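You operate a simulated robot arm through the tools that you are given. There is no shell and no other tool.

The job below is to be done with a simulated robot arm. You get a single attempt, and the scene is never put back.

TASK
Wipe the grid tray, then put in the purple block and stop A.
Fine: the block is one with a knob; use the cleaning pad and put it back. What is to be rubbed or washed off counts as gone when no trace of it is left.

It is judged by the outcome, as a careful person would: the job done as asked, and still so three seconds after it is handed in. It fails if anything else is knocked over, pushed out of place, dropped, spilled or broken.

THE ROBOT
A 7-joint arm with a two-finger parallel gripper, fixed in place. Base frame: the origin is on the floor under the middle of its stand, x ahead of it, y to its left, z up; the work surface is at about z = 860. Readings come in mm, rad, newtons and seconds.
It reaches about 1372 mm from its shoulder. Its first joint turns from -2.601 to 2.601 rad. Payload 3.43 kg.
The tool frame sits at the grasp point between the pads (the TCP): z along the fingers, y along the line on which they close. The tips reach 30 mm beyond it. The gripper opens to 94 mm. The fingers are 28 mm wide and 10 mm thick; the gripper's body (50 by 96 mm) begins 55 mm behind the TCP.
Orientation is that of the tool frame in the base frame, as a unit quaternion [w, x, y, z]. With the fingers straight down and closing along the base's y, the tool's x points along the base's -x, its y along +y and its z along -z.

THE INTERFACE
- The arm moves only by the tool jog_arm. Its argument "moves" is a list of rows, each a list of 7 numbers: the shift along the tool's x, y, z in mm, then the turn, a rotation vector about the tool's x, y, z in rad, then the gripper command, from -1 (shut) to 1 (fully open), values between in proportion. In form: [[dx, dy, dz, rx, ry, rz, grip], ...]. A call has 1 to 20 rows; each row shifts and turns the commanded pose from where the row before left it, along the tool's axes as they then stand. Each row takes 0.2 s and may step no farther than 50 mm and 0.15 rad from the row before; otherwise, or with a gripper value out of range, the whole call is refused. A pose out of reach is approached as far as the arm can. The call stops where the force on the tool passes 40 N (or 10 N more than at its start, if that is more) or the arm is blocked; 0.2 s more then pass. Each finger travels about 45 mm/s and halts on what it meets, pressing with about 25 N; the grip force reading is that of the motor and also rises with nothing between the fingers. The clock runs only during rows and for 0.2 s after the last one: add rows that do not move to give the fingers time. It gives the time, the measured TCP pose, the force on the tool (base axes), the opening and the grip force at its end, in the units of the frame above (readings bear some noise), with the torque about the TCP (base axes, N m) and any sound that the robot's microphone picked up.
- Cameras (640 x 400 px; columns grow to the right, rows downward): "scene" is fixed at [396.3, 486.2, 1448.1]; the picture's right is [1.00, -0.01, 0.00], its down [-0.01, -0.72, -0.69] and it looks along [0.01, 0.69, -0.72] (base axes); focal length 267 px, centre (320, 200). "wrist" rides on the gripper at [76, 14, -103] in the tool frame; the picture's right is [-0.18, 0.98, 0.00], its down [-0.75, -0.14, -0.64] and it looks along [-0.63, -0.12, 0.77] (tool axes); focal length 243 px, centre (320, 200). There is no depth. A picture from a camera that has moved, and an enlarged one, comes with that camera's place and axes in the base frame and with its lens. The place of the scene camera against the robot may be out by one fixed shift of up to 18 mm in any direction.
- snapshot(camera): a new picture of that camera. It takes no simulated time.
- close_up(camera, box): a new picture of the part [left, top, right, bottom] of that camera's present view, enlarged. It takes no simulated time.
- hand_in(): hands the job in; it is judged then, once.

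Nothing tells you positions but the pictures and the camera data. Unless the task says otherwise, let go and move clear before handing in.

The tools are called after "Emit:" by a JSON object that holds its "name" and its "arguments". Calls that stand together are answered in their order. jog_arm: Moves the arm, as the interface text tells. Its arguments: {"type":"object","properties":{"moves":{"type":"array"}},"required":["moves"]} The other tools are called the same way: snapshot (camera) takes a picture; close_up (camera, box) takes an enlarged picture of a part of a camera's view; hand_in () hands the job in.

At the start:

```text
time: 0.0
position: [100.1, 982.4, 1186.9]
orientation: [0.0, 0.0, 1.0, 0.0]
wrist_force: [1.0, 0.1, -0.3]
wrist_torque: [0.0, -0.03, 0.01]
width: 94.0
grip_force: 0.0
```

scene: 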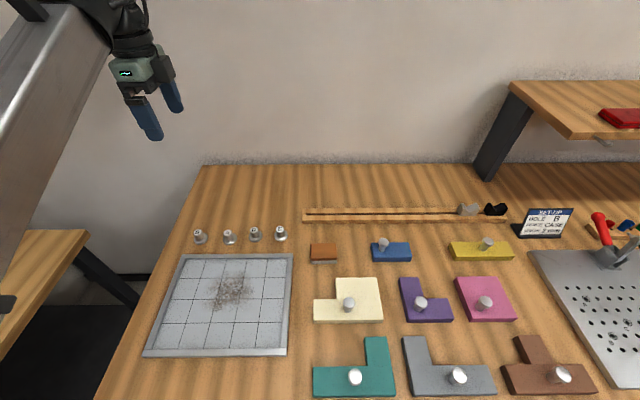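
wrist: 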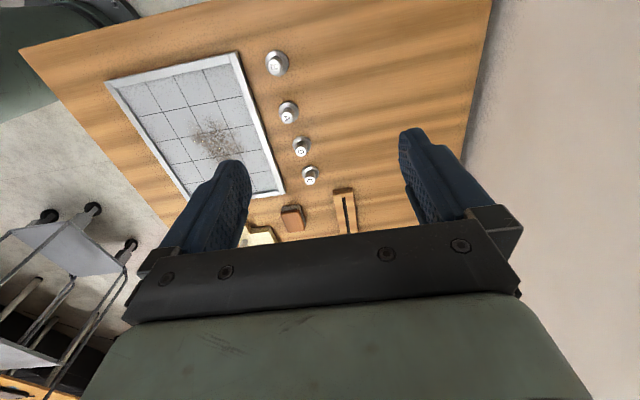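

I see a grid tray with a dirty patch, four small stops (lettered?), a brown cleaning pad, knobbed blocks, a card and a fixture plate. I'll look closer before moving anything.

Emit:
{"name": "close_up", "arguments": {"camera": "scene", "box": [140, 210, 300, 360]}}

Emit:
{"name": "close_up", "arguments": {"camera": "scene", "box": [180, 215, 300, 260]}}

Emit:
{"name": "close_up", "arguments": {"camera": "scene", "box": [500, 190, 600, 250]}}

Emit:
{"name": "close_up", "arguments": {"camera": "scene", "box": [300, 230, 520, 400]}}

Emit:
{"name": "close_up", "arguments": {"camera": "scene", "box": [520, 190, 640, 390]}}

Emit:
{"name": "close_up", "arguments": {"camera": "wrist", "box": [100, 40, 330, 210]}}

```text
2.67 times, centred on (220, 285) of scene
camera zoom: at [396.3, 486.2, 1448.1], right [1.0, -0.01, 0.0], down [-0.01, -0.72, -0.69], along [0.01, 0.69, -0.72], focal length 712 px, centre (587, -27)
```

zoom: 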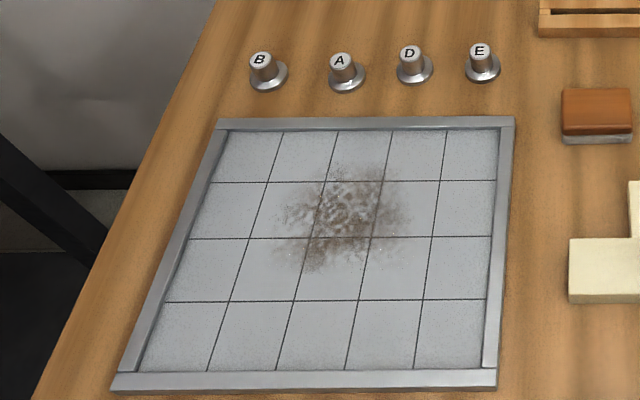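

```text
5.33 times, centred on (240, 238) of scene
camera zoom: at [396.3, 486.2, 1448.1], right [1.0, -0.01, 0.0], down [-0.01, -0.72, -0.69], along [0.01, 0.69, -0.72], focal length 1424 px, centre (747, 0)
```

zoom: 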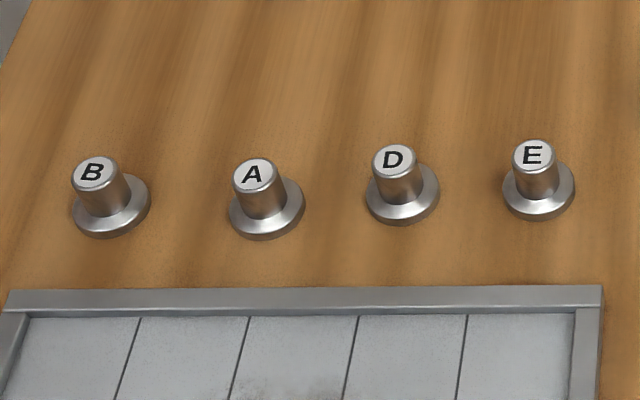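

```text
6.40 times, centred on (550, 220) of scene
camera zoom: at [396.3, 486.2, 1448.1], right [1.0, -0.01, 0.0], down [-0.01, -0.72, -0.69], along [0.01, 0.69, -0.72], focal length 1709 px, centre (-1152, 72)
```

zoom: 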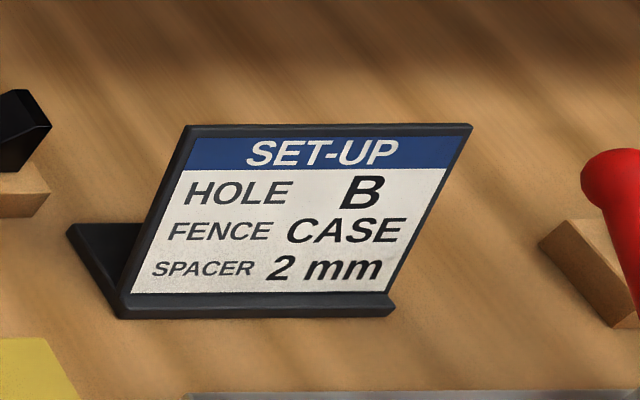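

```text
2.35 times, centred on (410, 315) of scene
camera zoom: at [396.3, 486.2, 1448.1], right [1.0, -0.01, 0.0], down [-0.01, -0.72, -0.69], along [0.01, 0.69, -0.72], focal length 628 px, centre (108, -71)
```

zoom: 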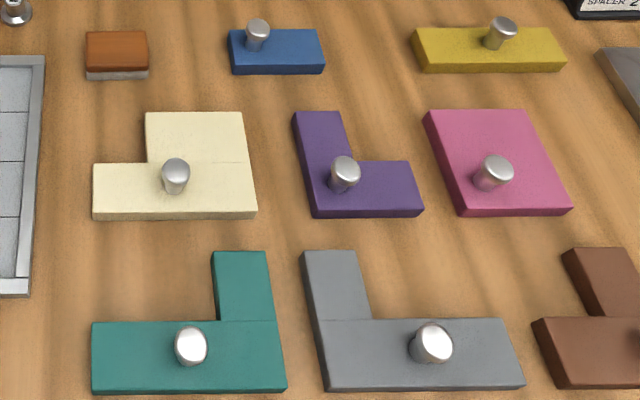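

```text
2.00 times, centred on (580, 290) of scene
camera zoom: at [396.3, 486.2, 1448.1], right [1.0, -0.01, 0.0], down [-0.01, -0.72, -0.69], along [0.01, 0.69, -0.72], focal length 534 px, centre (-200, 20)
```

zoom: 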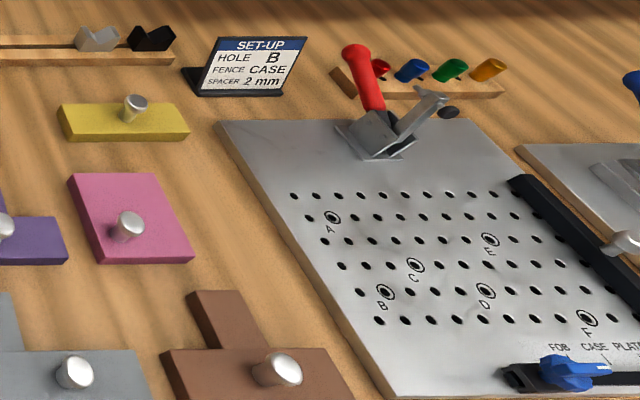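

```text
2.35 times, centred on (215, 125) of wrist
camera zoom: at [23.9, 998.3, 1290.9], right [0.18, 0.98, 0.0], down [0.75, -0.14, 0.64], along [0.63, -0.12, -0.77], focal length 571 px, centre (567, 376)
```

zoom: 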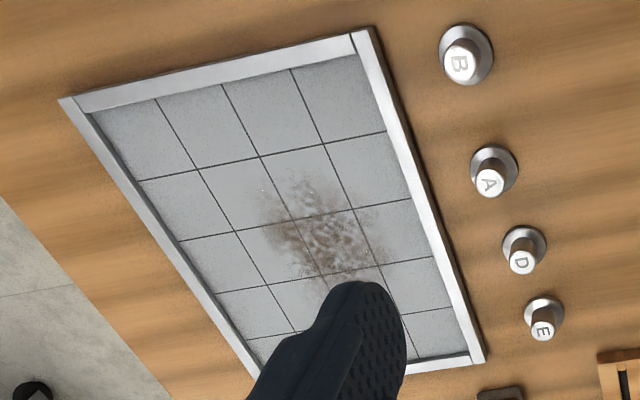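

The tray spans about x 48–332, y 629–861, with the dirt near (192, 761). The pad is near (412, 850), the purple L block near (584–684, 688–788) with its knob near (610, 710), and stop A near (162, 905). I'll move the wrist camera over the pad to get accurate positions.

Emit:
{"name": "jog_arm", "arguments": {"moves": [[-33.3, -22, 14.5, 0, 0, 0, 1], [-33.3, -22, 14.5, 0, 0, 0, 1], [-33.3, -22, 14.5, 0, 0, 0, 1], [-33.3, -22, 14.5, 0, 0, 0, 1], [-33.3, -22, 14.5, 0, 0, 0, 1], [-33.3, -22, 14.5, 0, 0, 0, 1], [0, 0, 0, 0, 0, 0, 1]]}}

Emit:
{"name": "snapshot", "arguments": {"camera": "wrist"}}

Emit:
{"name": "snapshot", "arguments": {"camera": "scene"}}

```text
time: 1.6
position: [299.5, 850.5, 1100.9]
orientation: [0.0, 0.0, 1.0, 0.0]
wrist_force: [-0.8, -0.4, 0.5]
wrist_torque: [0.01, 0.01, -0.02]
width: 94.0
grip_force: 0.1
```

```text
taken
camera wrist: at [224.4, 866.1, 1203.8], right [0.18, 0.98, 0.0], down [0.75, -0.14, 0.64], along [0.63, -0.12, -0.77], focal length 243 px, centre (320, 200)
```

wrist: 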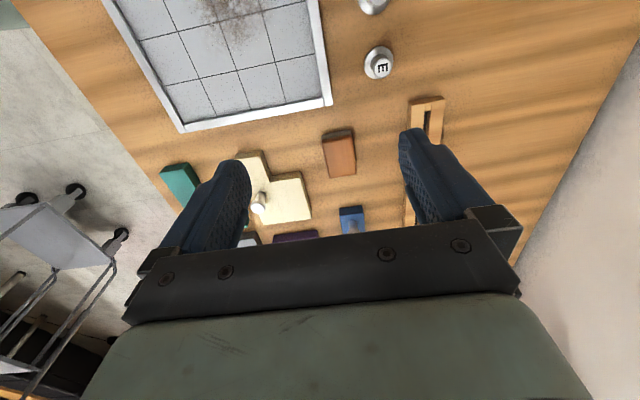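

```text
taken
```

scene: 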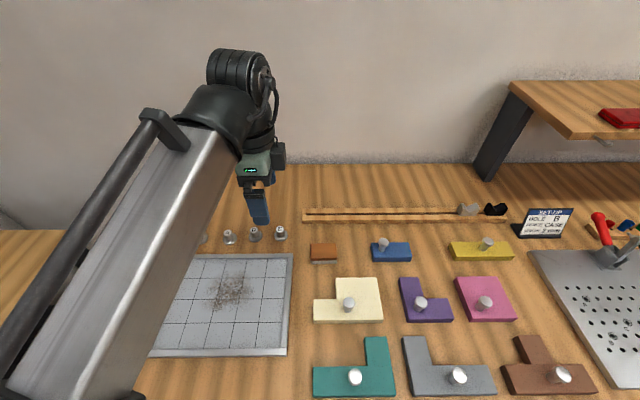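

Emit:
{"name": "close_up", "arguments": {"camera": "wrist", "box": [240, 20, 420, 200]}}

Emit:
{"name": "close_up", "arguments": {"camera": "wrist", "box": [90, 0, 350, 140]}}

```text
2.22 times, centred on (330, 110) of wrist
camera zoom: at [224.4, 866.1, 1203.8], right [0.18, 0.98, 0.0], down [0.75, -0.14, 0.64], along [0.63, -0.12, -0.77], focal length 539 px, centre (298, 400)
```

zoom: 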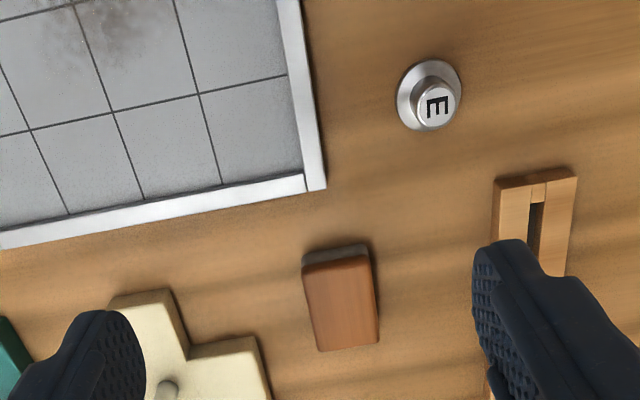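

```text
2.46 times, centred on (220, 70) of wrist
camera zoom: at [224.4, 866.1, 1203.8], right [0.18, 0.98, 0.0], down [0.75, -0.14, 0.64], along [0.63, -0.12, -0.77], focal length 597 px, centre (566, 520)
```

zoom: 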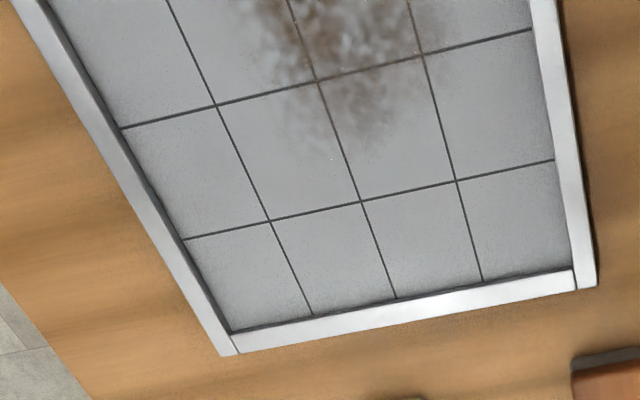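

From the wrist view the pad is near (412, 862), about 65 × 43 mm and roughly 21 mm tall; the scene camera seems to read about 10 mm low in y. I'll move in above the pad and check.

Emit:
{"name": "jog_arm", "arguments": {"moves": [[-28.1, 2.9, 35.2, 0, 0, 0, 1], [-28.1, 2.9, 35.2, 0, 0, 0, 1], [-28.1, 2.9, 35.2, 0, 0, 0, 1], [-28.1, 2.9, 35.2, 0, 0, 0, 1], [0, 0, 0, 0, 0, 0, 1]]}}

Emit:
{"name": "snapshot", "arguments": {"camera": "wrist"}}

Emit:
{"name": "close_up", "arguments": {"camera": "wrist", "box": [240, 60, 400, 160]}}

Emit:
{"name": "close_up", "arguments": {"camera": "scene", "box": [280, 170, 380, 280]}}

```text
time: 2.8
position: [412.8, 863.0, 960.6]
orientation: [0.0, 0.0, 1.0, 0.001]
wrist_force: [0.8, 0.6, -0.5]
wrist_torque: [0.0, 0.0, 0.01]
width: 94.0
grip_force: 0.0
```

```text
taken
camera wrist: at [336.3, 878.5, 1064.1], right [0.18, 0.98, 0.0], down [0.75, -0.14, 0.64], along [0.63, -0.12, -0.77], focal length 243 px, centre (320, 200)
```

wrist: 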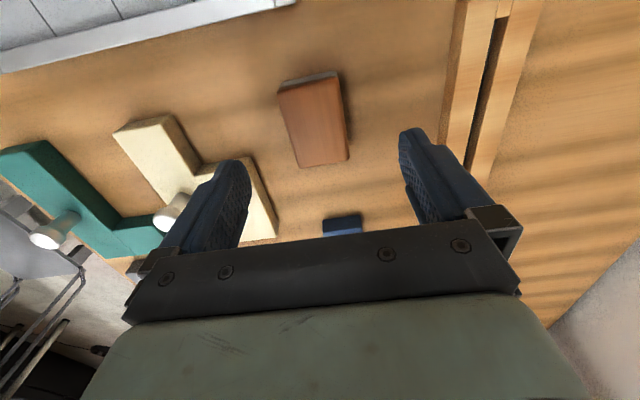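

```text
4.00 times, centred on (320, 110) of wrist
camera zoom: at [336.3, 878.5, 1064.1], right [0.18, 0.98, 0.0], down [0.75, -0.14, 0.64], along [0.63, -0.12, -0.77], focal length 970 px, centre (320, 560)
```

zoom: 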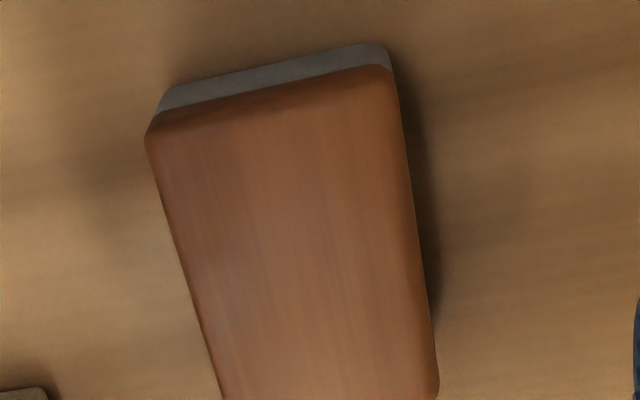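

```text
3.64 times, centred on (330, 225) of scene
camera zoom: at [396.3, 486.2, 1448.1], right [1.0, -0.01, 0.0], down [-0.01, -0.72, -0.69], along [0.01, 0.69, -0.72], focal length 971 px, centre (284, 109)
```

zoom: 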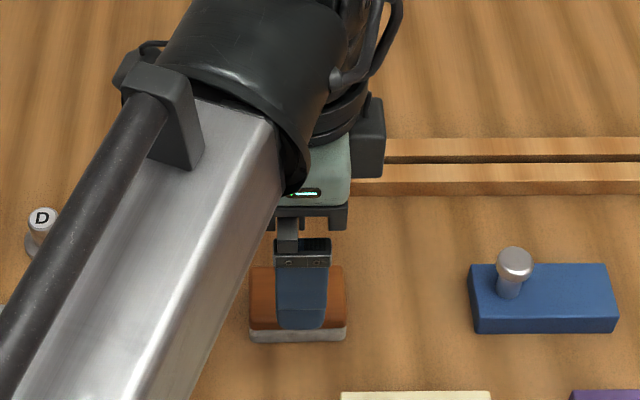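

The pad is centred at about (412.5, 861) with its top near z = 881, right under the gripper. I'll open to about 66 mm, lower and grip it by the wood.

Emit:
{"name": "jog_arm", "arguments": {"moves": [[0, -1.5, 20, 0, 0, 0, 0.4], [0, 0, 20, 0, 0, 0, 0.4], [0, 0, 15, 0, 0, 0, 0.4], [0, 0, 9, 0, 0, 0, 0.4], [0, 0, 0, 0, 0, 0, 0.4]]}}

Emit:
{"name": "snapshot", "arguments": {"camera": "wrist"}}

Emit:
{"name": "close_up", "arguments": {"camera": "scene", "box": [280, 190, 380, 280]}}

```text
time: 4.0
position: [412.3, 861.0, 895.3]
orientation: [0.0, -0.001, 1.0, -0.001]
wrist_force: [0.5, -0.3, -0.4]
wrist_torque: [0.0, 0.05, -0.01]
width: 66.0
grip_force: 0.1
```

```text
taken
camera wrist: at [336.2, 876.3, 999.0], right [0.18, 0.98, 0.0], down [0.75, -0.14, 0.64], along [0.63, -0.12, -0.77], focal length 243 px, centre (320, 200)
```

wrist: 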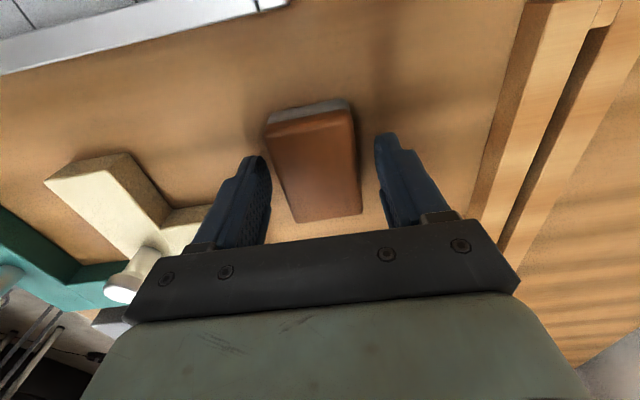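

```text
4.44 times, centred on (330, 235) of scene
camera zoom: at [396.3, 486.2, 1448.1], right [1.0, -0.01, 0.0], down [-0.01, -0.72, -0.69], along [0.01, 0.69, -0.72], focal length 1187 px, centre (276, 44)
```

zoom: 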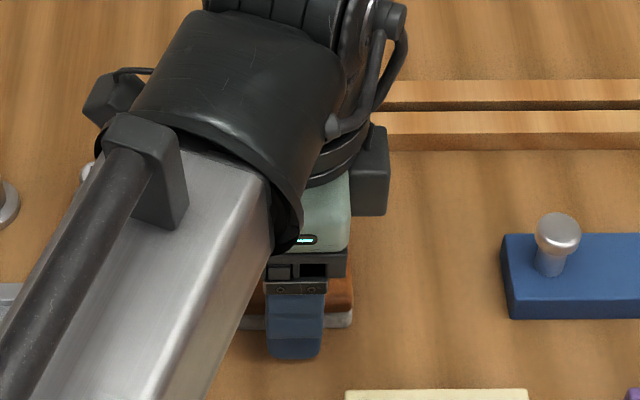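

The fingers straddle the pad. Closing on it now.

Emit:
{"name": "jog_arm", "arguments": {"moves": [[0, 0, 0, 0, 0, 0, -1], [0, 0, 0, 0, 0, 0, -1], [0, 0, 0, 0, 0, 0, -1], [0, 0, 0, 0, 0, 0, -1]]}}

Emit:
{"name": "snapshot", "arguments": {"camera": "wrist"}}

```text
time: 5.0
position: [413.3, 860.8, 895.1]
orientation: [0.001, 0.0, 1.0, 0.001]
wrist_force: [0.3, 0.2, -0.1]
wrist_torque: [0.01, -0.01, 0.01]
width: 44.9
grip_force: 24.9
```

```text
taken
camera wrist: at [336.2, 876.3, 999.1], right [0.18, 0.98, 0.0], down [0.75, -0.14, 0.64], along [0.63, -0.12, -0.77], focal length 243 px, centre (320, 200)
```

wrist: 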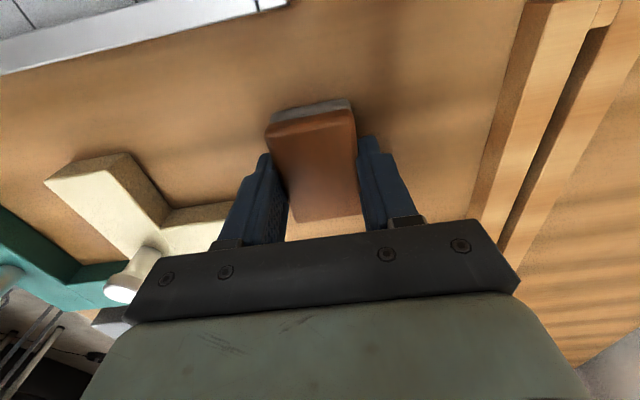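

The pad is held (44.9 mm) with its bottom about 35 mm below the TCP. By the wrist camera the dirt covers about x 140–258, y 712–815. I'll lift and carry the pad over the tray.

Emit:
{"name": "jog_arm", "arguments": {"moves": [[0, 0, -25, 0, 0, 0, -1], [0, 0, -40, 0, 0, 0, -1], [36, -15, 0, 0, 0, 0, -1], [36, -15, 0, 0, 0, 0, -1], [36, -15, 0, 0, 0, 0, -1], [36, -15, 0, 0, 0, 0, -1], [36, -15, 0, 0, 0, 0, -1], [36, -15, 0, 0, 0, 0, -1], [0, 0, 0, 0, 0, 0, -1]]}}

Emit:
{"name": "snapshot", "arguments": {"camera": "wrist"}}

Emit:
{"name": "snapshot", "arguments": {"camera": "scene"}}

```text
time: 7.0
position: [197.2, 771.1, 960.5]
orientation: [0.0, -0.001, 1.0, 0.0]
wrist_force: [-0.5, 0.0, 0.6]
wrist_torque: [-0.03, 0.02, 0.02]
width: 44.3
grip_force: 24.2
```

```text
taken
camera wrist: at [120.2, 786.9, 1063.5], right [0.18, 0.98, 0.0], down [0.75, -0.14, 0.64], along [0.63, -0.12, -0.77], focal length 243 px, centre (320, 200)
```

wrist: 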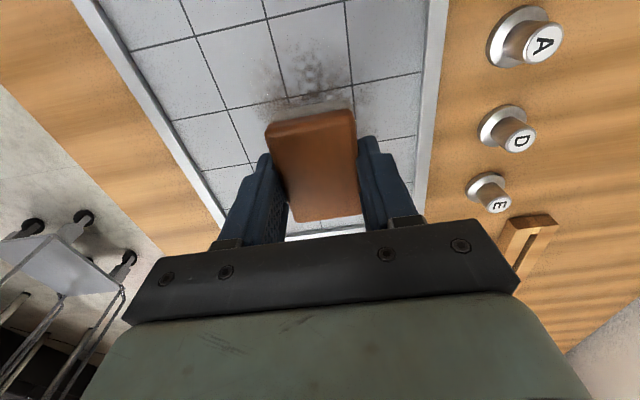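

```text
taken
```

scene: 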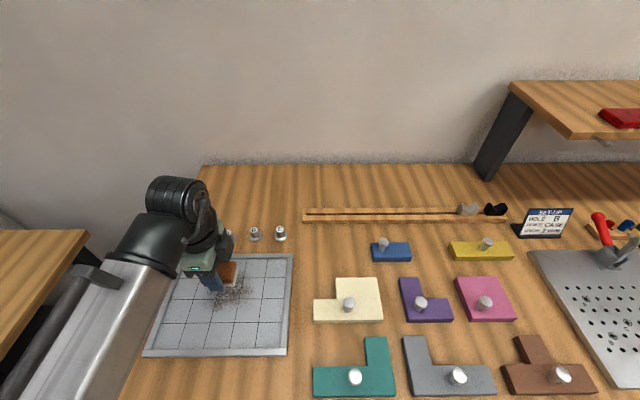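

The pad is above the dirt. I'll lower it until it just touches the tray floor.

Emit:
{"name": "jog_arm", "arguments": {"moves": [[0, 0, 25, 0, 0, 0, -1], [0, 0, 20, 0, 0, 0, -1], [0, 0, 8, 0, 0, 0, -1], [0, 0, 2, 0, 0, 0, -1], [0, 0, 2, 0, 0, 0, -1], [0, 0, 0, 0, 0, 0, -1]]}}

```text
time: 8.4
position: [197.2, 770.9, 903.3]
orientation: [0.0, 0.0, 1.0, 0.001]
wrist_force: [-0.7, -0.1, 1.5]
wrist_torque: [-0.03, 0.02, 0.04]
width: 44.6
grip_force: 24.6
```

Emit:
{"name": "jog_arm", "arguments": {"moves": [[0, 0, 1, 0, 0, 0, -1], [0, 0, 1, 0, 0, 0, -1], [0, 0, 0, 0, 0, 0, -1]]}}

Emit:
{"name": "close_up", "arguments": {"camera": "wrist", "box": [200, 40, 440, 240]}}

```text
time: 9.2
position: [197.6, 770.6, 903.7]
orientation: [0.0, 0.0, 1.0, 0.002]
wrist_force: [-0.3, 1.8, 31.4]
wrist_torque: [-0.04, 0.12, 0.03]
width: 44.3
grip_force: 25.0
```

```text
2.00 times, centred on (320, 140) of wrist
camera zoom: at [120.4, 786.1, 1006.8], right [0.18, 0.98, 0.0], down [0.75, -0.14, 0.64], along [0.63, -0.12, -0.77], focal length 485 px, centre (320, 320)
```

zoom: 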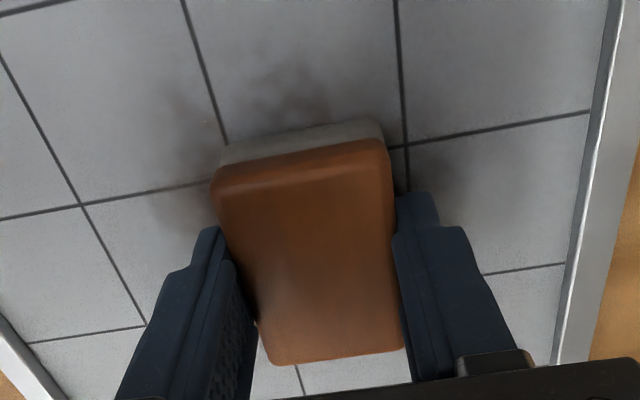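

The floor is met at TCP z ≈ 903.5 (floor near z 868) with about 31 N. I'll ease off slightly and start scrubbing in strokes along x, stepping in y.

Emit:
{"name": "jog_arm", "arguments": {"moves": [[0, 0, -0.8, 0, 0, 0, -1], [23.5, 0, 0, 0, 0, 0, -1], [23.5, 0, 0, 0, 0, 0, -1], [-23.5, 0, 0, 0, 0, 0, -1], [-23.5, 0, 0, 0, 0, 0, -1], [-23.5, 0, 0, 0, 0, 0, -1], [-23.5, 0, 0, 0, 0, 0, -1], [0, 15, 0, 0, 0, 0, -1], [23.5, 0, 0, 0, 0, 0, -1], [23.5, 0, 0, 0, 0, 0, -1], [23.5, 0, 0, 0, 0, 0, -1], [23.5, 0, 0, 0, 0, 0, -1], [0, 0, 0, 0, 0, 0, -1]]}}

Emit:
{"name": "snapshot", "arguments": {"camera": "wrist"}}

```text
time: 12.0
position: [151.7, 785.6, 902.4]
orientation: [0.0, 0.0, 1.0, 0.0]
wrist_force: [7.1, 0.0, 15.4]
wrist_torque: [0.05, -0.49, -0.03]
width: 44.6
grip_force: 25.2
```

```text
taken
camera wrist: at [73.5, 800.4, 1006.1], right [0.18, 0.98, 0.0], down [0.75, -0.14, 0.64], along [0.63, -0.12, -0.77], focal length 243 px, centre (320, 200)
```

wrist: 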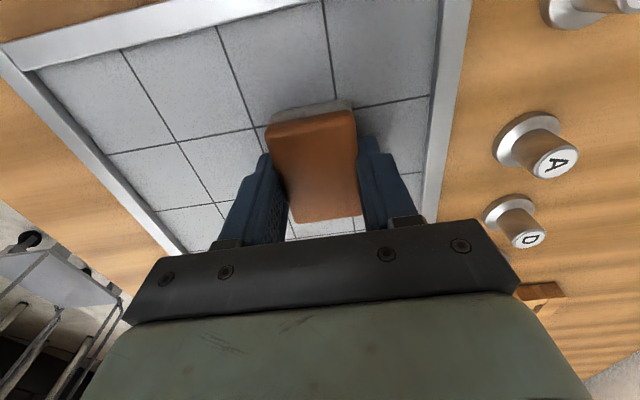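

The strokes work with steady light pressure, about 15 N. I'll continue with the upper rows.

Emit:
{"name": "jog_arm", "arguments": {"moves": [[0, 14, 0, 0, 0, 0, -1], [-24, 0, 0, 0, 0, 0, -1], [-24, 0, 0, 0, 0, 0, -1], [-24, 0, 0, 0, 0, 0, -1], [-24, 0, 0, 0, 0, 0, -1], [0, 11, 0, 0, 0, 0, -1], [24, 0, 0, 0, 0, 0, -1], [24, 0, 0, 0, 0, 0, -1], [24, 0, 0, 0, 0, 0, -1], [24, 0, 0, 0, 0, 0, -1], [0, -18, 0, 0, 0, 0, -1], [0, -18, 0, 0, 0, 0, -1], [0, -18, 0, 0, 0, 0, -1], [0, 0, 0, 0, 0, 0, -1]]}}

```text
time: 15.0
position: [148.2, 756.9, 902.5]
orientation: [0.0, 0.0, 1.0, 0.0]
wrist_force: [-2.1, 2.7, 13.8]
wrist_torque: [0.19, -0.02, -0.02]
width: 44.4
grip_force: 25.4
```

Continuing with the lower rows at y ≈ 757, 743, 729 and 715.

Emit:
{"name": "jog_arm", "arguments": {"moves": [[-25, 0, 0, 0, 0, 0, -1], [-25, 0, 0, 0, 0, 0, -1], [-25, 0, 0, 0, 0, 0, -1], [-25, 0, 0, 0, 0, 0, -1], [0, -14, 0, 0, 0, 0, -1], [25, 0, 0, 0, 0, 0, -1], [25, 0, 0, 0, 0, 0, -1], [25, 0, 0, 0, 0, 0, -1], [25, 0, 0, 0, 0, 0, -1], [0, -14, 0, 0, 0, 0, -1], [-25, 0, 0, 0, 0, 0, -1], [-25, 0, 0, 0, 0, 0, -1], [-25, 0, 0, 0, 0, 0, -1], [-25, 0, 0, 0, 0, 0, -1], [0, -14, 0, 0, 0, 0, -1], [25, 0, 0, 0, 0, 0, -1], [25, 0, 0, 0, 0, 0, -1], [25, 0, 0, 0, 0, 0, -1], [25, 0, 0, 0, 0, 0, -1]]}}

Emit:
{"name": "snapshot", "arguments": {"camera": "wrist"}}

Emit:
{"name": "close_up", "arguments": {"camera": "scene", "box": [140, 240, 300, 360]}}

```text
time: 19.0
position: [150.5, 713.9, 902.5]
orientation: [0.0, 0.0, 1.0, 0.0]
wrist_force: [4.2, 0.0, 6.9]
wrist_torque: [0.07, -0.29, -0.01]
width: 44.5
grip_force: 25.1
```

```text
taken
camera wrist: at [73.3, 730.0, 1006.1], right [0.18, 0.98, 0.0], down [0.75, -0.14, 0.64], along [0.63, -0.12, -0.77], focal length 243 px, centre (320, 200)
```

wrist: 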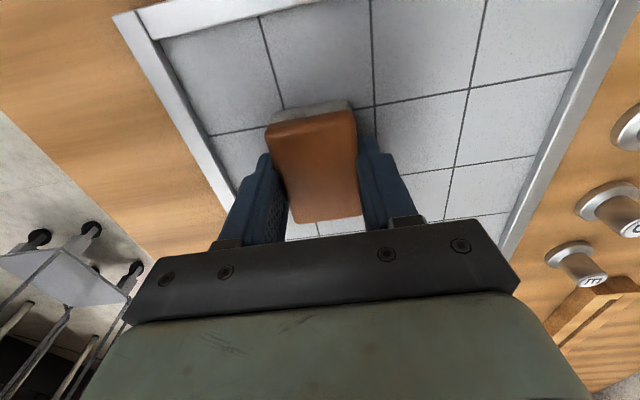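

```text
3.33 times, centred on (220, 300) of scene
camera zoom: at [396.3, 486.2, 1448.1], right [1.0, -0.01, 0.0], down [-0.01, -0.72, -0.69], along [0.01, 0.69, -0.72], focal length 890 px, centre (653, -133)
```

zoom: 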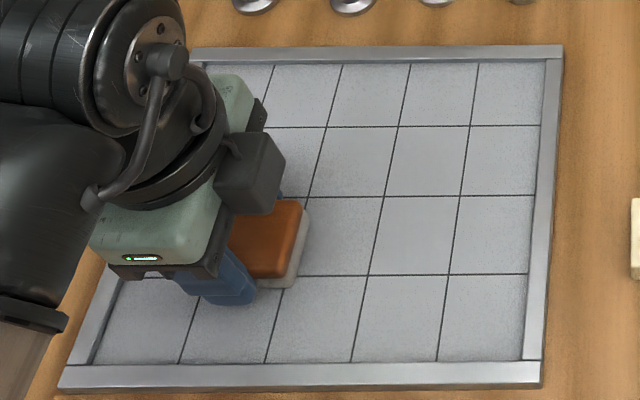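

The tray looks clean so far. I'll lift and view it all from behind before putting the pad back.

Emit:
{"name": "jog_arm", "arguments": {"moves": [[0, 0, -40, 0, 0, 0, -1], [0, 0, -45, 0, 0, 0, -1], [40, 15, -20, 0, 0, 0, -1], [40, 15, -20, 0, 0, 0, -1], [20, 15, -20, 0, 0, 0, -1], [0, 0, 0, 0, 0, 0, -1]]}}

Emit:
{"name": "snapshot", "arguments": {"camera": "wrist"}}

Emit:
{"name": "close_up", "arguments": {"camera": "wrist", "box": [150, 0, 430, 175]}}

Emit:
{"name": "close_up", "arguments": {"camera": "scene", "box": [140, 240, 300, 360]}}

```text
time: 20.4
position: [49.8, 760.2, 1047.9]
orientation: [-0.001, 0.0, 1.0, 0.0]
wrist_force: [0.4, -0.9, -0.3]
wrist_torque: [-0.04, 0.0, 0.0]
width: 44.6
grip_force: 24.6
```

```text
taken
camera wrist: at [-27.0, 775.3, 1151.9], right [0.18, 0.98, 0.0], down [0.75, -0.14, 0.64], along [0.63, -0.12, -0.77], focal length 243 px, centre (320, 200)
```

wrist: 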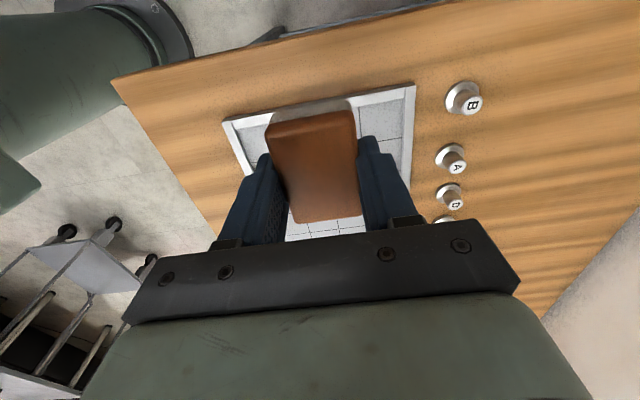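

```text
2.29 times, centred on (290, 88) of wrist
camera zoom: at [-27.0, 775.3, 1151.9], right [0.18, 0.98, 0.0], down [0.75, -0.14, 0.64], along [0.63, -0.12, -0.77], focal length 555 px, centre (389, 457)
```

zoom: 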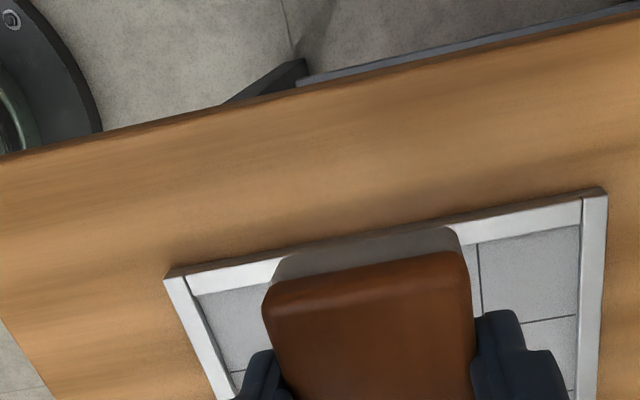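

```text
3.33 times, centred on (220, 300) of scene
camera zoom: at [396.3, 486.2, 1448.1], right [1.0, -0.01, 0.0], down [-0.01, -0.72, -0.69], along [0.01, 0.69, -0.72], focal length 890 px, centre (653, -133)
```

zoom: 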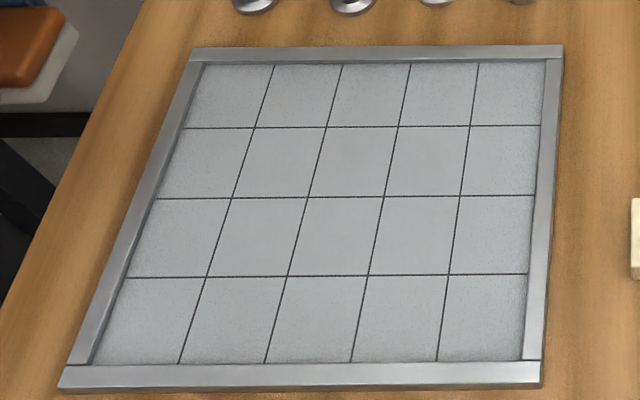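

The scene camera sees the whole tray and it looks clean. I'll zoom in to check for faint traces.

Emit:
{"name": "close_up", "arguments": {"camera": "scene", "box": [190, 255, 270, 305]}}

Emit:
{"name": "close_up", "arguments": {"camera": "scene", "box": [180, 295, 260, 345]}}

```text
8.00 times, centred on (230, 280) of scene
camera zoom: at [396.3, 486.2, 1448.1], right [1.0, -0.01, 0.0], down [-0.01, -0.72, -0.69], along [0.01, 0.69, -0.72], focal length 2137 px, centre (1040, -440)
```

zoom: 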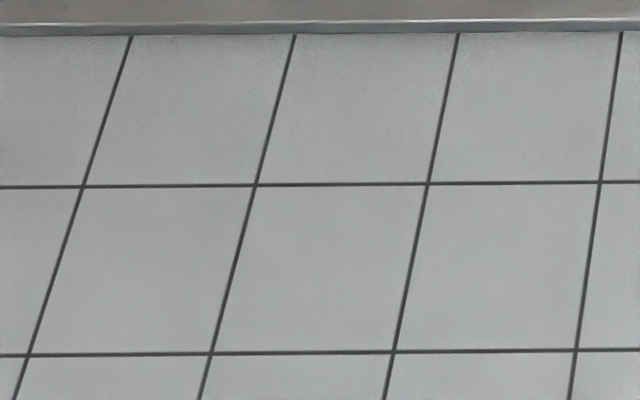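

```text
8.00 times, centred on (220, 320) of scene
camera zoom: at [396.3, 486.2, 1448.1], right [1.0, -0.01, 0.0], down [-0.01, -0.72, -0.69], along [0.01, 0.69, -0.72], focal length 2137 px, centre (1120, -760)
```

zoom: 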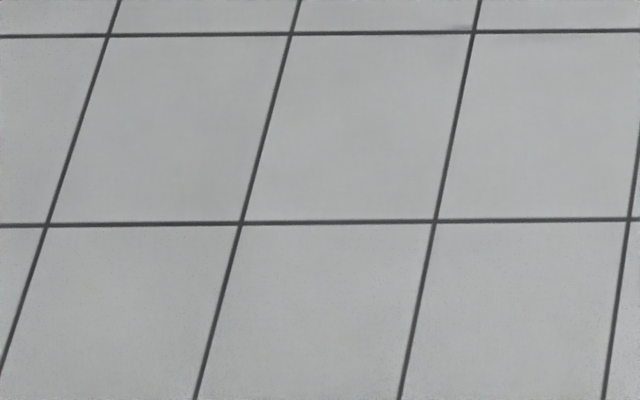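

There is a hint of shade near one grid crossing around scene pixel (238, 298). I'll zoom in there.

Emit:
{"name": "close_up", "arguments": {"camera": "scene", "box": [222, 288, 254, 308]}}

Emit:
{"name": "close_up", "arguments": {"camera": "scene", "box": [205, 270, 255, 302]}}

Emit:
{"name": "close_up", "arguments": {"camera": "scene", "box": [240, 270, 290, 302]}}

```text
16.00 times, centred on (238, 298) of scene
camera zoom: at [396.3, 486.2, 1448.1], right [1.0, -0.01, 0.0], down [-0.01, -0.72, -0.69], along [0.01, 0.69, -0.72], focal length 4274 px, centre (1632, -1368)
```

zoom: 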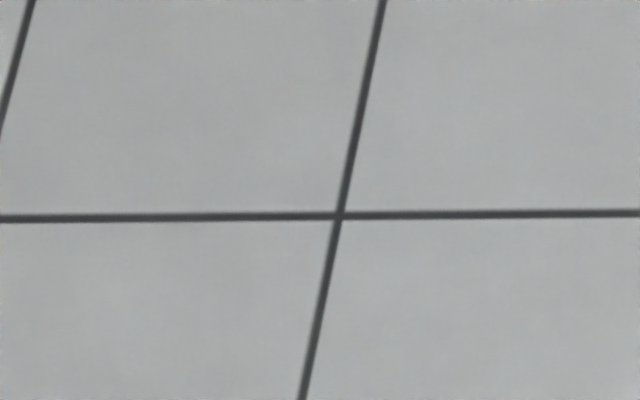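

```text
12.50 times, centred on (230, 286) of scene
camera zoom: at [396.3, 486.2, 1448.1], right [1.0, -0.01, 0.0], down [-0.01, -0.72, -0.69], along [0.01, 0.69, -0.72], focal length 3339 px, centre (1445, -875)
```

zoom: 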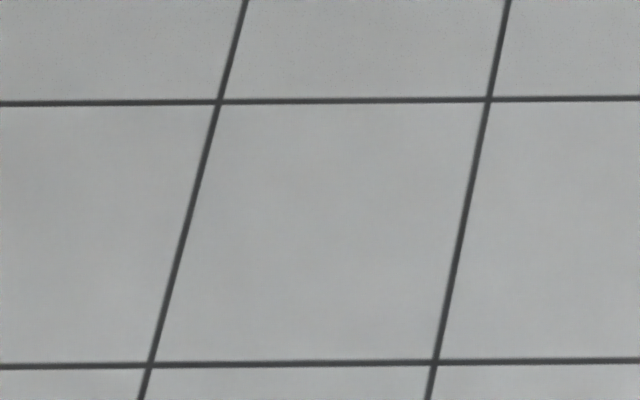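

```text
12.50 times, centred on (265, 286) of scene
camera zoom: at [396.3, 486.2, 1448.1], right [1.0, -0.01, 0.0], down [-0.01, -0.72, -0.69], along [0.01, 0.69, -0.72], focal length 3339 px, centre (1008, -875)
```

zoom: 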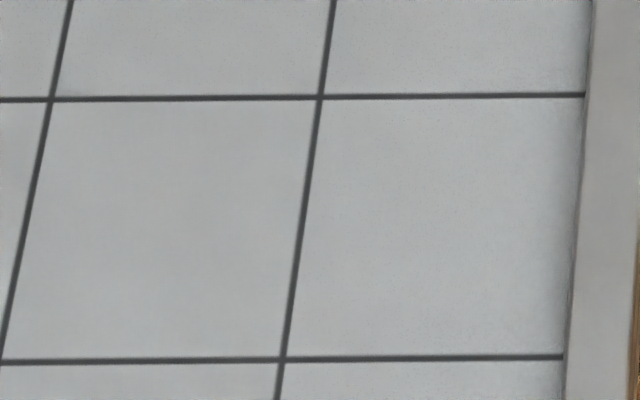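

No trace is left in the wiped area; the fine speckle near the walls is uniform shading noise. I'll carry the pad back to its place at (412.5, 861).

Emit:
{"name": "jog_arm", "arguments": {"moves": [[-40.4, 11.2, 5, 0, 0, 0, -1], [-40.4, 11.2, 5, 0, 0, 0, -1], [-40.4, 11.2, 5, 0, 0, 0, -1], [-40.4, 11.2, 5, 0, 0, 0, -1], [-40.4, 11.2, 5, 0, 0, 0, -1], [-40.4, 11.2, 5, 0, 0, 0, -1], [-40.4, 11.2, 5, 0, 0, 0, -1], [-40.4, 11.2, 5, 0, 0, 0, -1], [-39.6, 11.2, 5, 0, 0, 0, -1], [0, 0, 0, 0, 0, 0, -1], [0, 0, 0, 0, 0, 0, -1]]}}

Emit:
{"name": "snapshot", "arguments": {"camera": "scene"}}

```text
time: 22.8
position: [412.1, 860.6, 1003.0]
orientation: [0.0, 0.0, 1.0, 0.0]
wrist_force: [0.1, -0.4, -0.3]
wrist_torque: [-0.02, 0.02, 0.01]
width: 44.1
grip_force: 25.0
```

```text
taken
```

scene: 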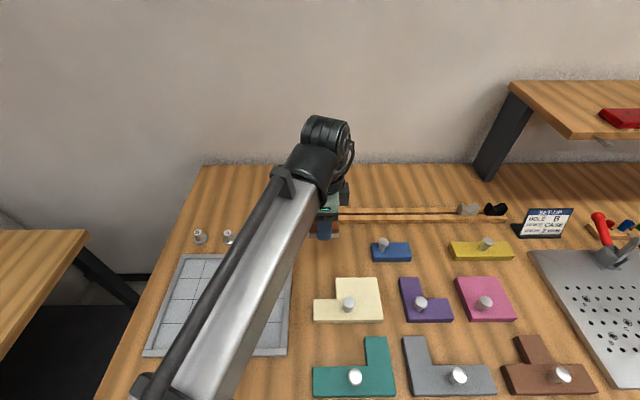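

Emit:
{"name": "jog_arm", "arguments": {"moves": [[-0.4, 0.3, 35, 0, 0, 0, -1], [0, 0, 35, 0, 0, 0, -1], [0, 0, 20, 0, 0, 0, -1], [0, 0, 12, 0, 0, 0, -1], [0, 0, 3, 0, 0, 0, -1], [0, 0, 0, 0, 0, 0, -1]]}}

```text
time: 24.2
position: [413.6, 860.3, 896.1]
orientation: [0.0, 0.0, 1.0, 0.0]
wrist_force: [-0.3, 0.4, -0.1]
wrist_torque: [0.0, 0.01, 0.0]
width: 44.6
grip_force: 25.0
```

Nearly at the table. I'll come down in fine steps until it touches.

Emit:
{"name": "jog_arm", "arguments": {"moves": [[0, 0, 0.7, 0, 0, 0, -1], [0, 0, 0, 0, 0, 0, -1]]}}

```text
time: 24.8
position: [412.2, 860.8, 895.8]
orientation: [0.001, -0.001, 1.0, 0.0]
wrist_force: [0.8, -0.9, -0.8]
wrist_torque: [0.03, -0.03, 0.0]
width: 44.4
grip_force: 24.5
```

Emit:
{"name": "jog_arm", "arguments": {"moves": [[0, 0, 0.7, 0, 0, 0, -1], [0, 0, 0, 0, 0, 0, -1]]}}

```text
time: 25.4
position: [412.2, 860.1, 896.2]
orientation: [0.0, 0.0, 1.0, 0.001]
wrist_force: [0.5, 0.3, 0.1]
wrist_torque: [0.0, -0.01, 0.0]
width: 44.5
grip_force: 25.0
```

Emit:
{"name": "jog_arm", "arguments": {"moves": [[0, 0, 0.7, 0, 0, 0, -1], [0, 0, 0, 0, 0, 0, -1]]}}

Emit:
{"name": "close_up", "arguments": {"camera": "wrist", "box": [240, 80, 400, 180]}}

```text
time: 26.0
position: [412.5, 860.6, 895.5]
orientation: [0.0, 0.0, 1.0, 0.0]
wrist_force: [-0.1, 0.3, 0.0]
wrist_torque: [-0.02, 0.01, 0.02]
width: 44.4
grip_force: 25.2
```

```text
4.00 times, centred on (320, 130) of wrist
camera zoom: at [336.2, 876.3, 998.9], right [0.18, 0.98, 0.0], down [0.75, -0.14, 0.64], along [0.63, -0.12, -0.77], focal length 970 px, centre (320, 480)
```

zoom: 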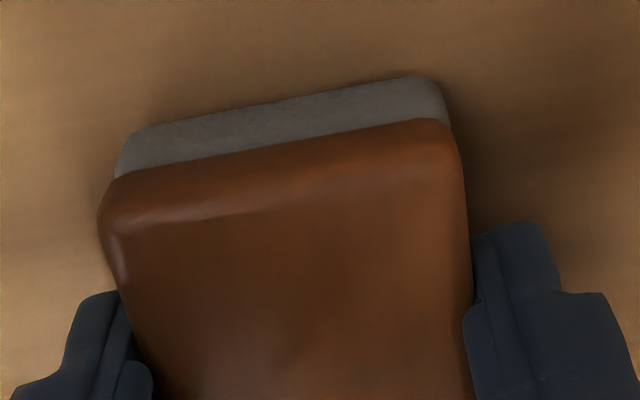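

Emit:
{"name": "jog_arm", "arguments": {"moves": [[0, 0, 0.6, 0, 0, 0, -1], [0, 0, 0, 0, 0, 0, -1]]}}

```text
time: 26.6
position: [412.1, 861.0, 894.4]
orientation: [-0.001, 0.0, 1.0, 0.0]
wrist_force: [-0.4, 0.1, -0.5]
wrist_torque: [0.01, 0.01, 0.0]
width: 44.4
grip_force: 24.7
```

Emit:
{"name": "jog_arm", "arguments": {"moves": [[0, 0, 0.6, 0, 0, 0, -1], [0, 0, 0, 0, 0, 0, -1]]}}

```text
time: 27.2
position: [413.0, 860.2, 895.6]
orientation: [0.0, 0.001, 1.0, 0.0]
wrist_force: [0.2, -0.5, 3.9]
wrist_torque: [-0.03, -0.01, -0.02]
width: 44.5
grip_force: 24.9
```

The pad is resting on the table at its old place. I'll release it and rise clear.

Emit:
{"name": "jog_arm", "arguments": {"moves": [[0, 0, 0, 0, 0, 0, 0.4], [0, 0, 0, 0, 0, 0, 0.4], [0, 0, 0, 0, 0, 0, 0.4], [0, 0, -20, 0, 0, 0, 0.4], [0, 0, -45, 0, 0, 0, 0.4], [0, 0, -45, 0, 0, 0, 0.4], [0, 0, 0, 0, 0, 0, 0.4]]}}

Emit:
{"name": "snapshot", "arguments": {"camera": "wrist"}}

```text
time: 28.8
position: [412.9, 861.6, 1004.2]
orientation: [0.0, 0.0, 1.0, -0.001]
wrist_force: [-0.2, 0.1, -0.2]
wrist_torque: [0.01, -0.03, -0.02]
width: 65.9
grip_force: 0.0
```

```text
taken
camera wrist: at [335.7, 876.9, 1107.8], right [0.18, 0.98, 0.0], down [0.75, -0.14, 0.64], along [0.63, -0.12, -0.77], focal length 243 px, centre (320, 200)
```

wrist: 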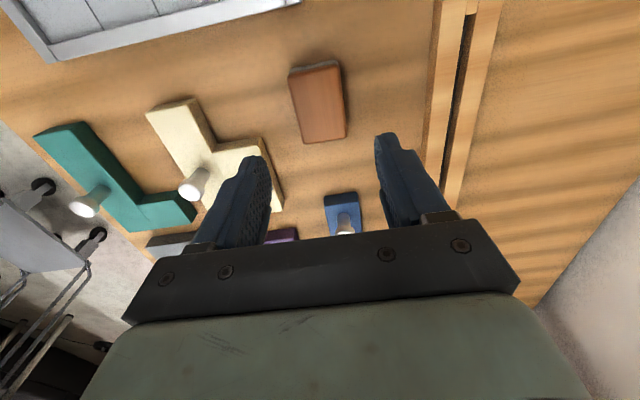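

The pad is back in place. Next I'll move above the purple block to locate its knob with the wrist camera.

Emit:
{"name": "jog_arm", "arguments": {"moves": [[-35.4, -27.3, -2, 0, 0, 0, 0.4], [-35.4, -27.3, -2, 0, 0, 0, 0.4], [-35.4, -27.3, -2, 0, 0, 0, 0.4], [-35.4, -27.3, -2, 0, 0, 0, 0.4], [-35.4, -27.3, -2, 0, 0, 0, 0.4], [0, 0, 0, 0, 0, 0, 0.4], [0, 0, 0, 0, 0, 0, 0.4]]}}

Emit:
{"name": "snapshot", "arguments": {"camera": "wrist"}}

Emit:
{"name": "close_up", "arguments": {"camera": "wrist", "box": [200, 40, 440, 190]}}

Emit:
{"name": "close_up", "arguments": {"camera": "scene", "box": [380, 250, 480, 340]}}

Emit:
{"name": "close_up", "arguments": {"camera": "scene", "box": [280, 190, 400, 280]}}

```text
time: 30.4
position: [589.9, 723.8, 1014.2]
orientation: [0.0, 0.0, 1.0, 0.0]
wrist_force: [0.1, 0.1, 0.1]
wrist_torque: [0.01, 0.01, 0.01]
width: 65.7
grip_force: 0.1
```

```text
taken
camera wrist: at [513.2, 739.1, 1118.2], right [0.18, 0.98, 0.0], down [0.75, -0.14, 0.64], along [0.63, -0.12, -0.77], focal length 243 px, centre (320, 200)
```

wrist: 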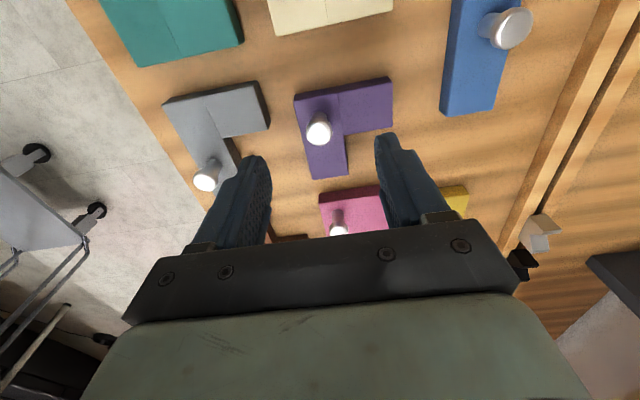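

```text
2.67 times, centred on (320, 115) of wrist
camera zoom: at [513.2, 739.1, 1118.2], right [0.18, 0.98, 0.0], down [0.75, -0.14, 0.64], along [0.63, -0.12, -0.77], focal length 647 px, centre (320, 427)
```

zoom: 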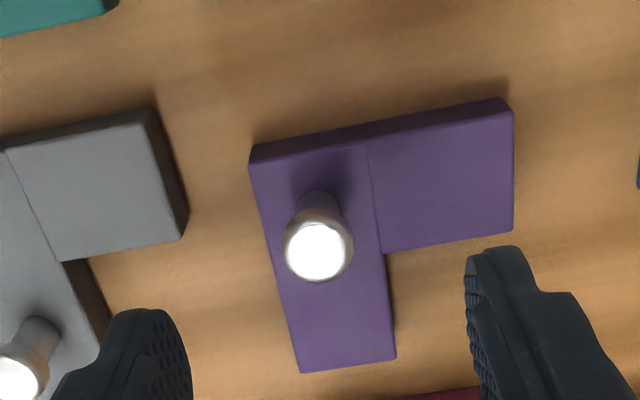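

```text
4.44 times, centred on (430, 295) of scene
camera zoom: at [396.3, 486.2, 1448.1], right [1.0, -0.01, 0.0], down [-0.01, -0.72, -0.69], along [0.01, 0.69, -0.72], focal length 1187 px, centre (-169, -222)
```

zoom: 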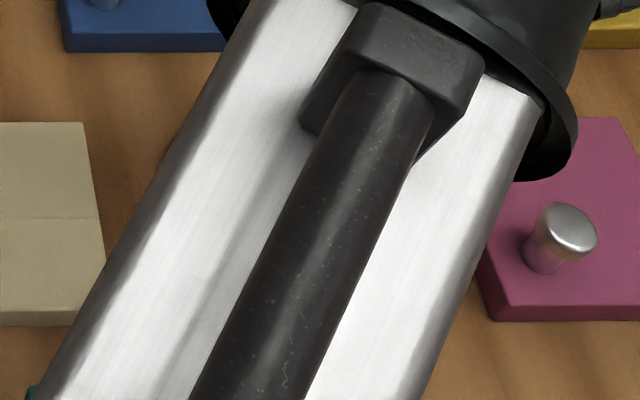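

```text
4.44 times, centred on (340, 235) of scene
camera zoom: at [396.3, 486.2, 1448.1], right [1.0, -0.01, 0.0], down [-0.01, -0.72, -0.69], along [0.01, 0.69, -0.72], focal length 1187 px, centre (231, 44)
```

zoom: 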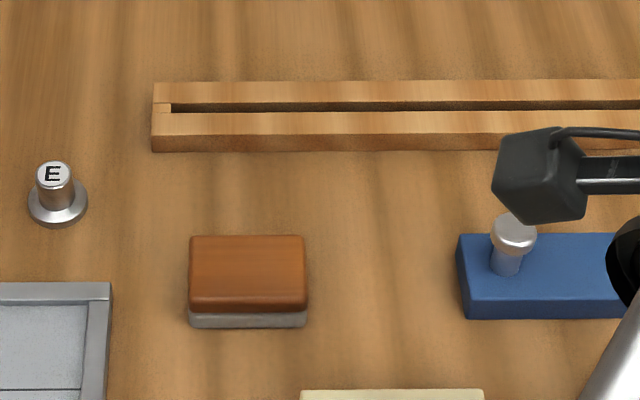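

The purple block sits at about x 582–676, y 700–794, top near z 880. Its knob is at about (604, 722), top near z 917. I'll line up above it.

Emit:
{"name": "jog_arm", "arguments": {"moves": [[-7, -1, 25, 0, 0, 0, 0.1], [-7, -1, 22, 0, 0, 0, 0.1], [0, 0, 0, 0, 0, 0, 0.1], [0, 0, 0, 0, 0, 0, 0.1]]}}

Emit:
{"name": "snapshot", "arguments": {"camera": "wrist"}}

Emit:
{"name": "close_up", "arguments": {"camera": "wrist", "box": [220, 60, 420, 240]}}

```text
time: 31.4
position: [606.0, 722.3, 968.2]
orientation: [-0.001, 0.001, 1.0, 0.0]
wrist_force: [0.8, 0.3, -0.4]
wrist_torque: [0.01, 0.0, 0.01]
width: 51.7
grip_force: 0.1
```

```text
taken
camera wrist: at [527.4, 737.2, 1071.1], right [0.18, 0.98, 0.0], down [0.75, -0.14, 0.64], along [0.63, -0.12, -0.77], focal length 243 px, centre (320, 200)
```

wrist: 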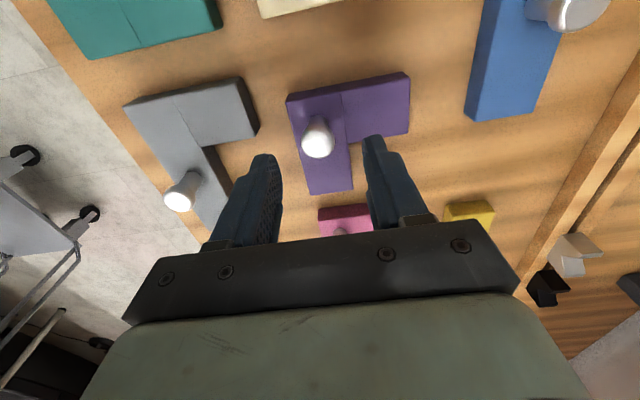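

```text
2.22 times, centred on (320, 150) of wrist
camera zoom: at [527.4, 737.2, 1071.1], right [0.18, 0.98, 0.0], down [0.75, -0.14, 0.64], along [0.63, -0.12, -0.77], focal length 539 px, centre (320, 311)
```

zoom: 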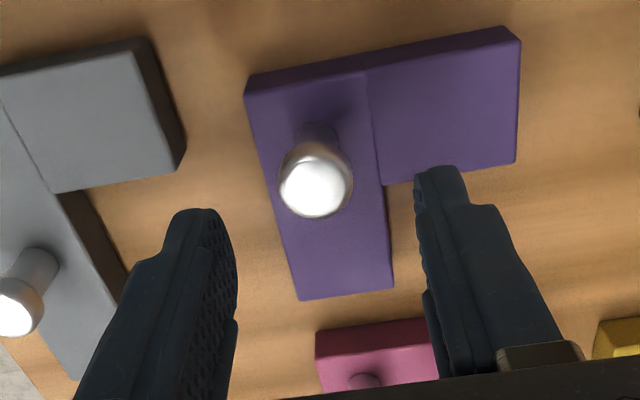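

The gripper is centred over the knob at (604, 722). Lowering around it and closing.

Emit:
{"name": "jog_arm", "arguments": {"moves": [[0, 0, 20, 0, 0, 0, 0.1], [0, 0, 18, 0, 0, 0, 0.1], [0, 0, 10, 0, 0, 0, 0.1], [0, 0, 3, 0, 0, 0, 0.1], [0, 0, 0, 0, 0, 0, 0.1]]}}

Emit:
{"name": "close_up", "arguments": {"camera": "wrist", "box": [200, 60, 440, 240]}}

```text
time: 32.6
position: [603.7, 722.8, 916.0]
orientation: [-0.001, 0.0, 1.0, 0.0]
wrist_force: [0.2, 0.3, -0.8]
wrist_torque: [0.02, -0.03, -0.04]
width: 51.6
grip_force: 0.1
```

```text
2.22 times, centred on (320, 150) of wrist
camera zoom: at [527.0, 738.4, 1019.5], right [0.18, 0.98, 0.0], down [0.75, -0.14, 0.64], along [0.63, -0.12, -0.77], focal length 539 px, centre (320, 311)
```

zoom: 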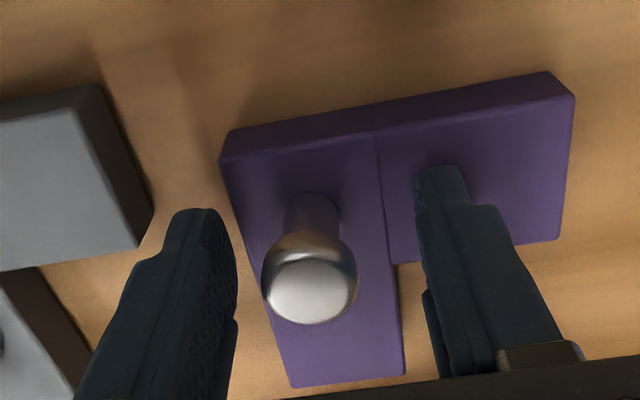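

Well centred. Closing on the knob.

Emit:
{"name": "jog_arm", "arguments": {"moves": [[0, 0, 0, 0, 0, 0, -1], [0, 0, 0, 0, 0, 0, -1], [0, 0, 0, 0, 0, 0, -1], [0, 0, 0, 0, 0, 0, -1], [0, 0, 0, 0, 0, 0, -1]]}}

Emit:
{"name": "close_up", "arguments": {"camera": "wrist", "box": [200, 60, 440, 240]}}

```text
time: 33.8
position: [603.8, 722.7, 915.7]
orientation: [0.0, 0.0, 1.0, -0.001]
wrist_force: [0.3, 0.1, 1.0]
wrist_torque: [0.04, 0.02, 0.01]
width: 23.2
grip_force: 24.9
```

```text
2.22 times, centred on (320, 150) of wrist
camera zoom: at [527.0, 738.4, 1019.6], right [0.18, 0.98, 0.0], down [0.75, -0.14, 0.64], along [0.63, -0.12, -0.77], focal length 539 px, centre (320, 311)
```

zoom: 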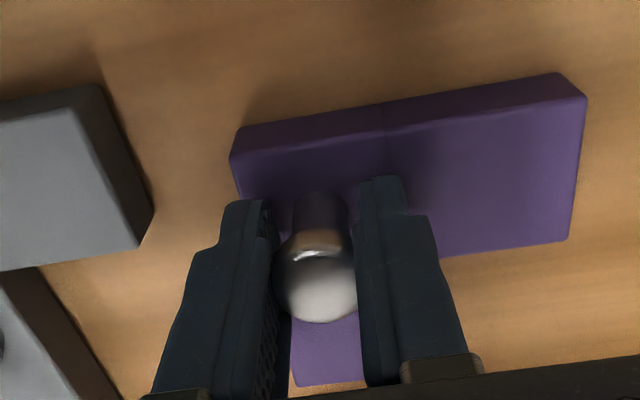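

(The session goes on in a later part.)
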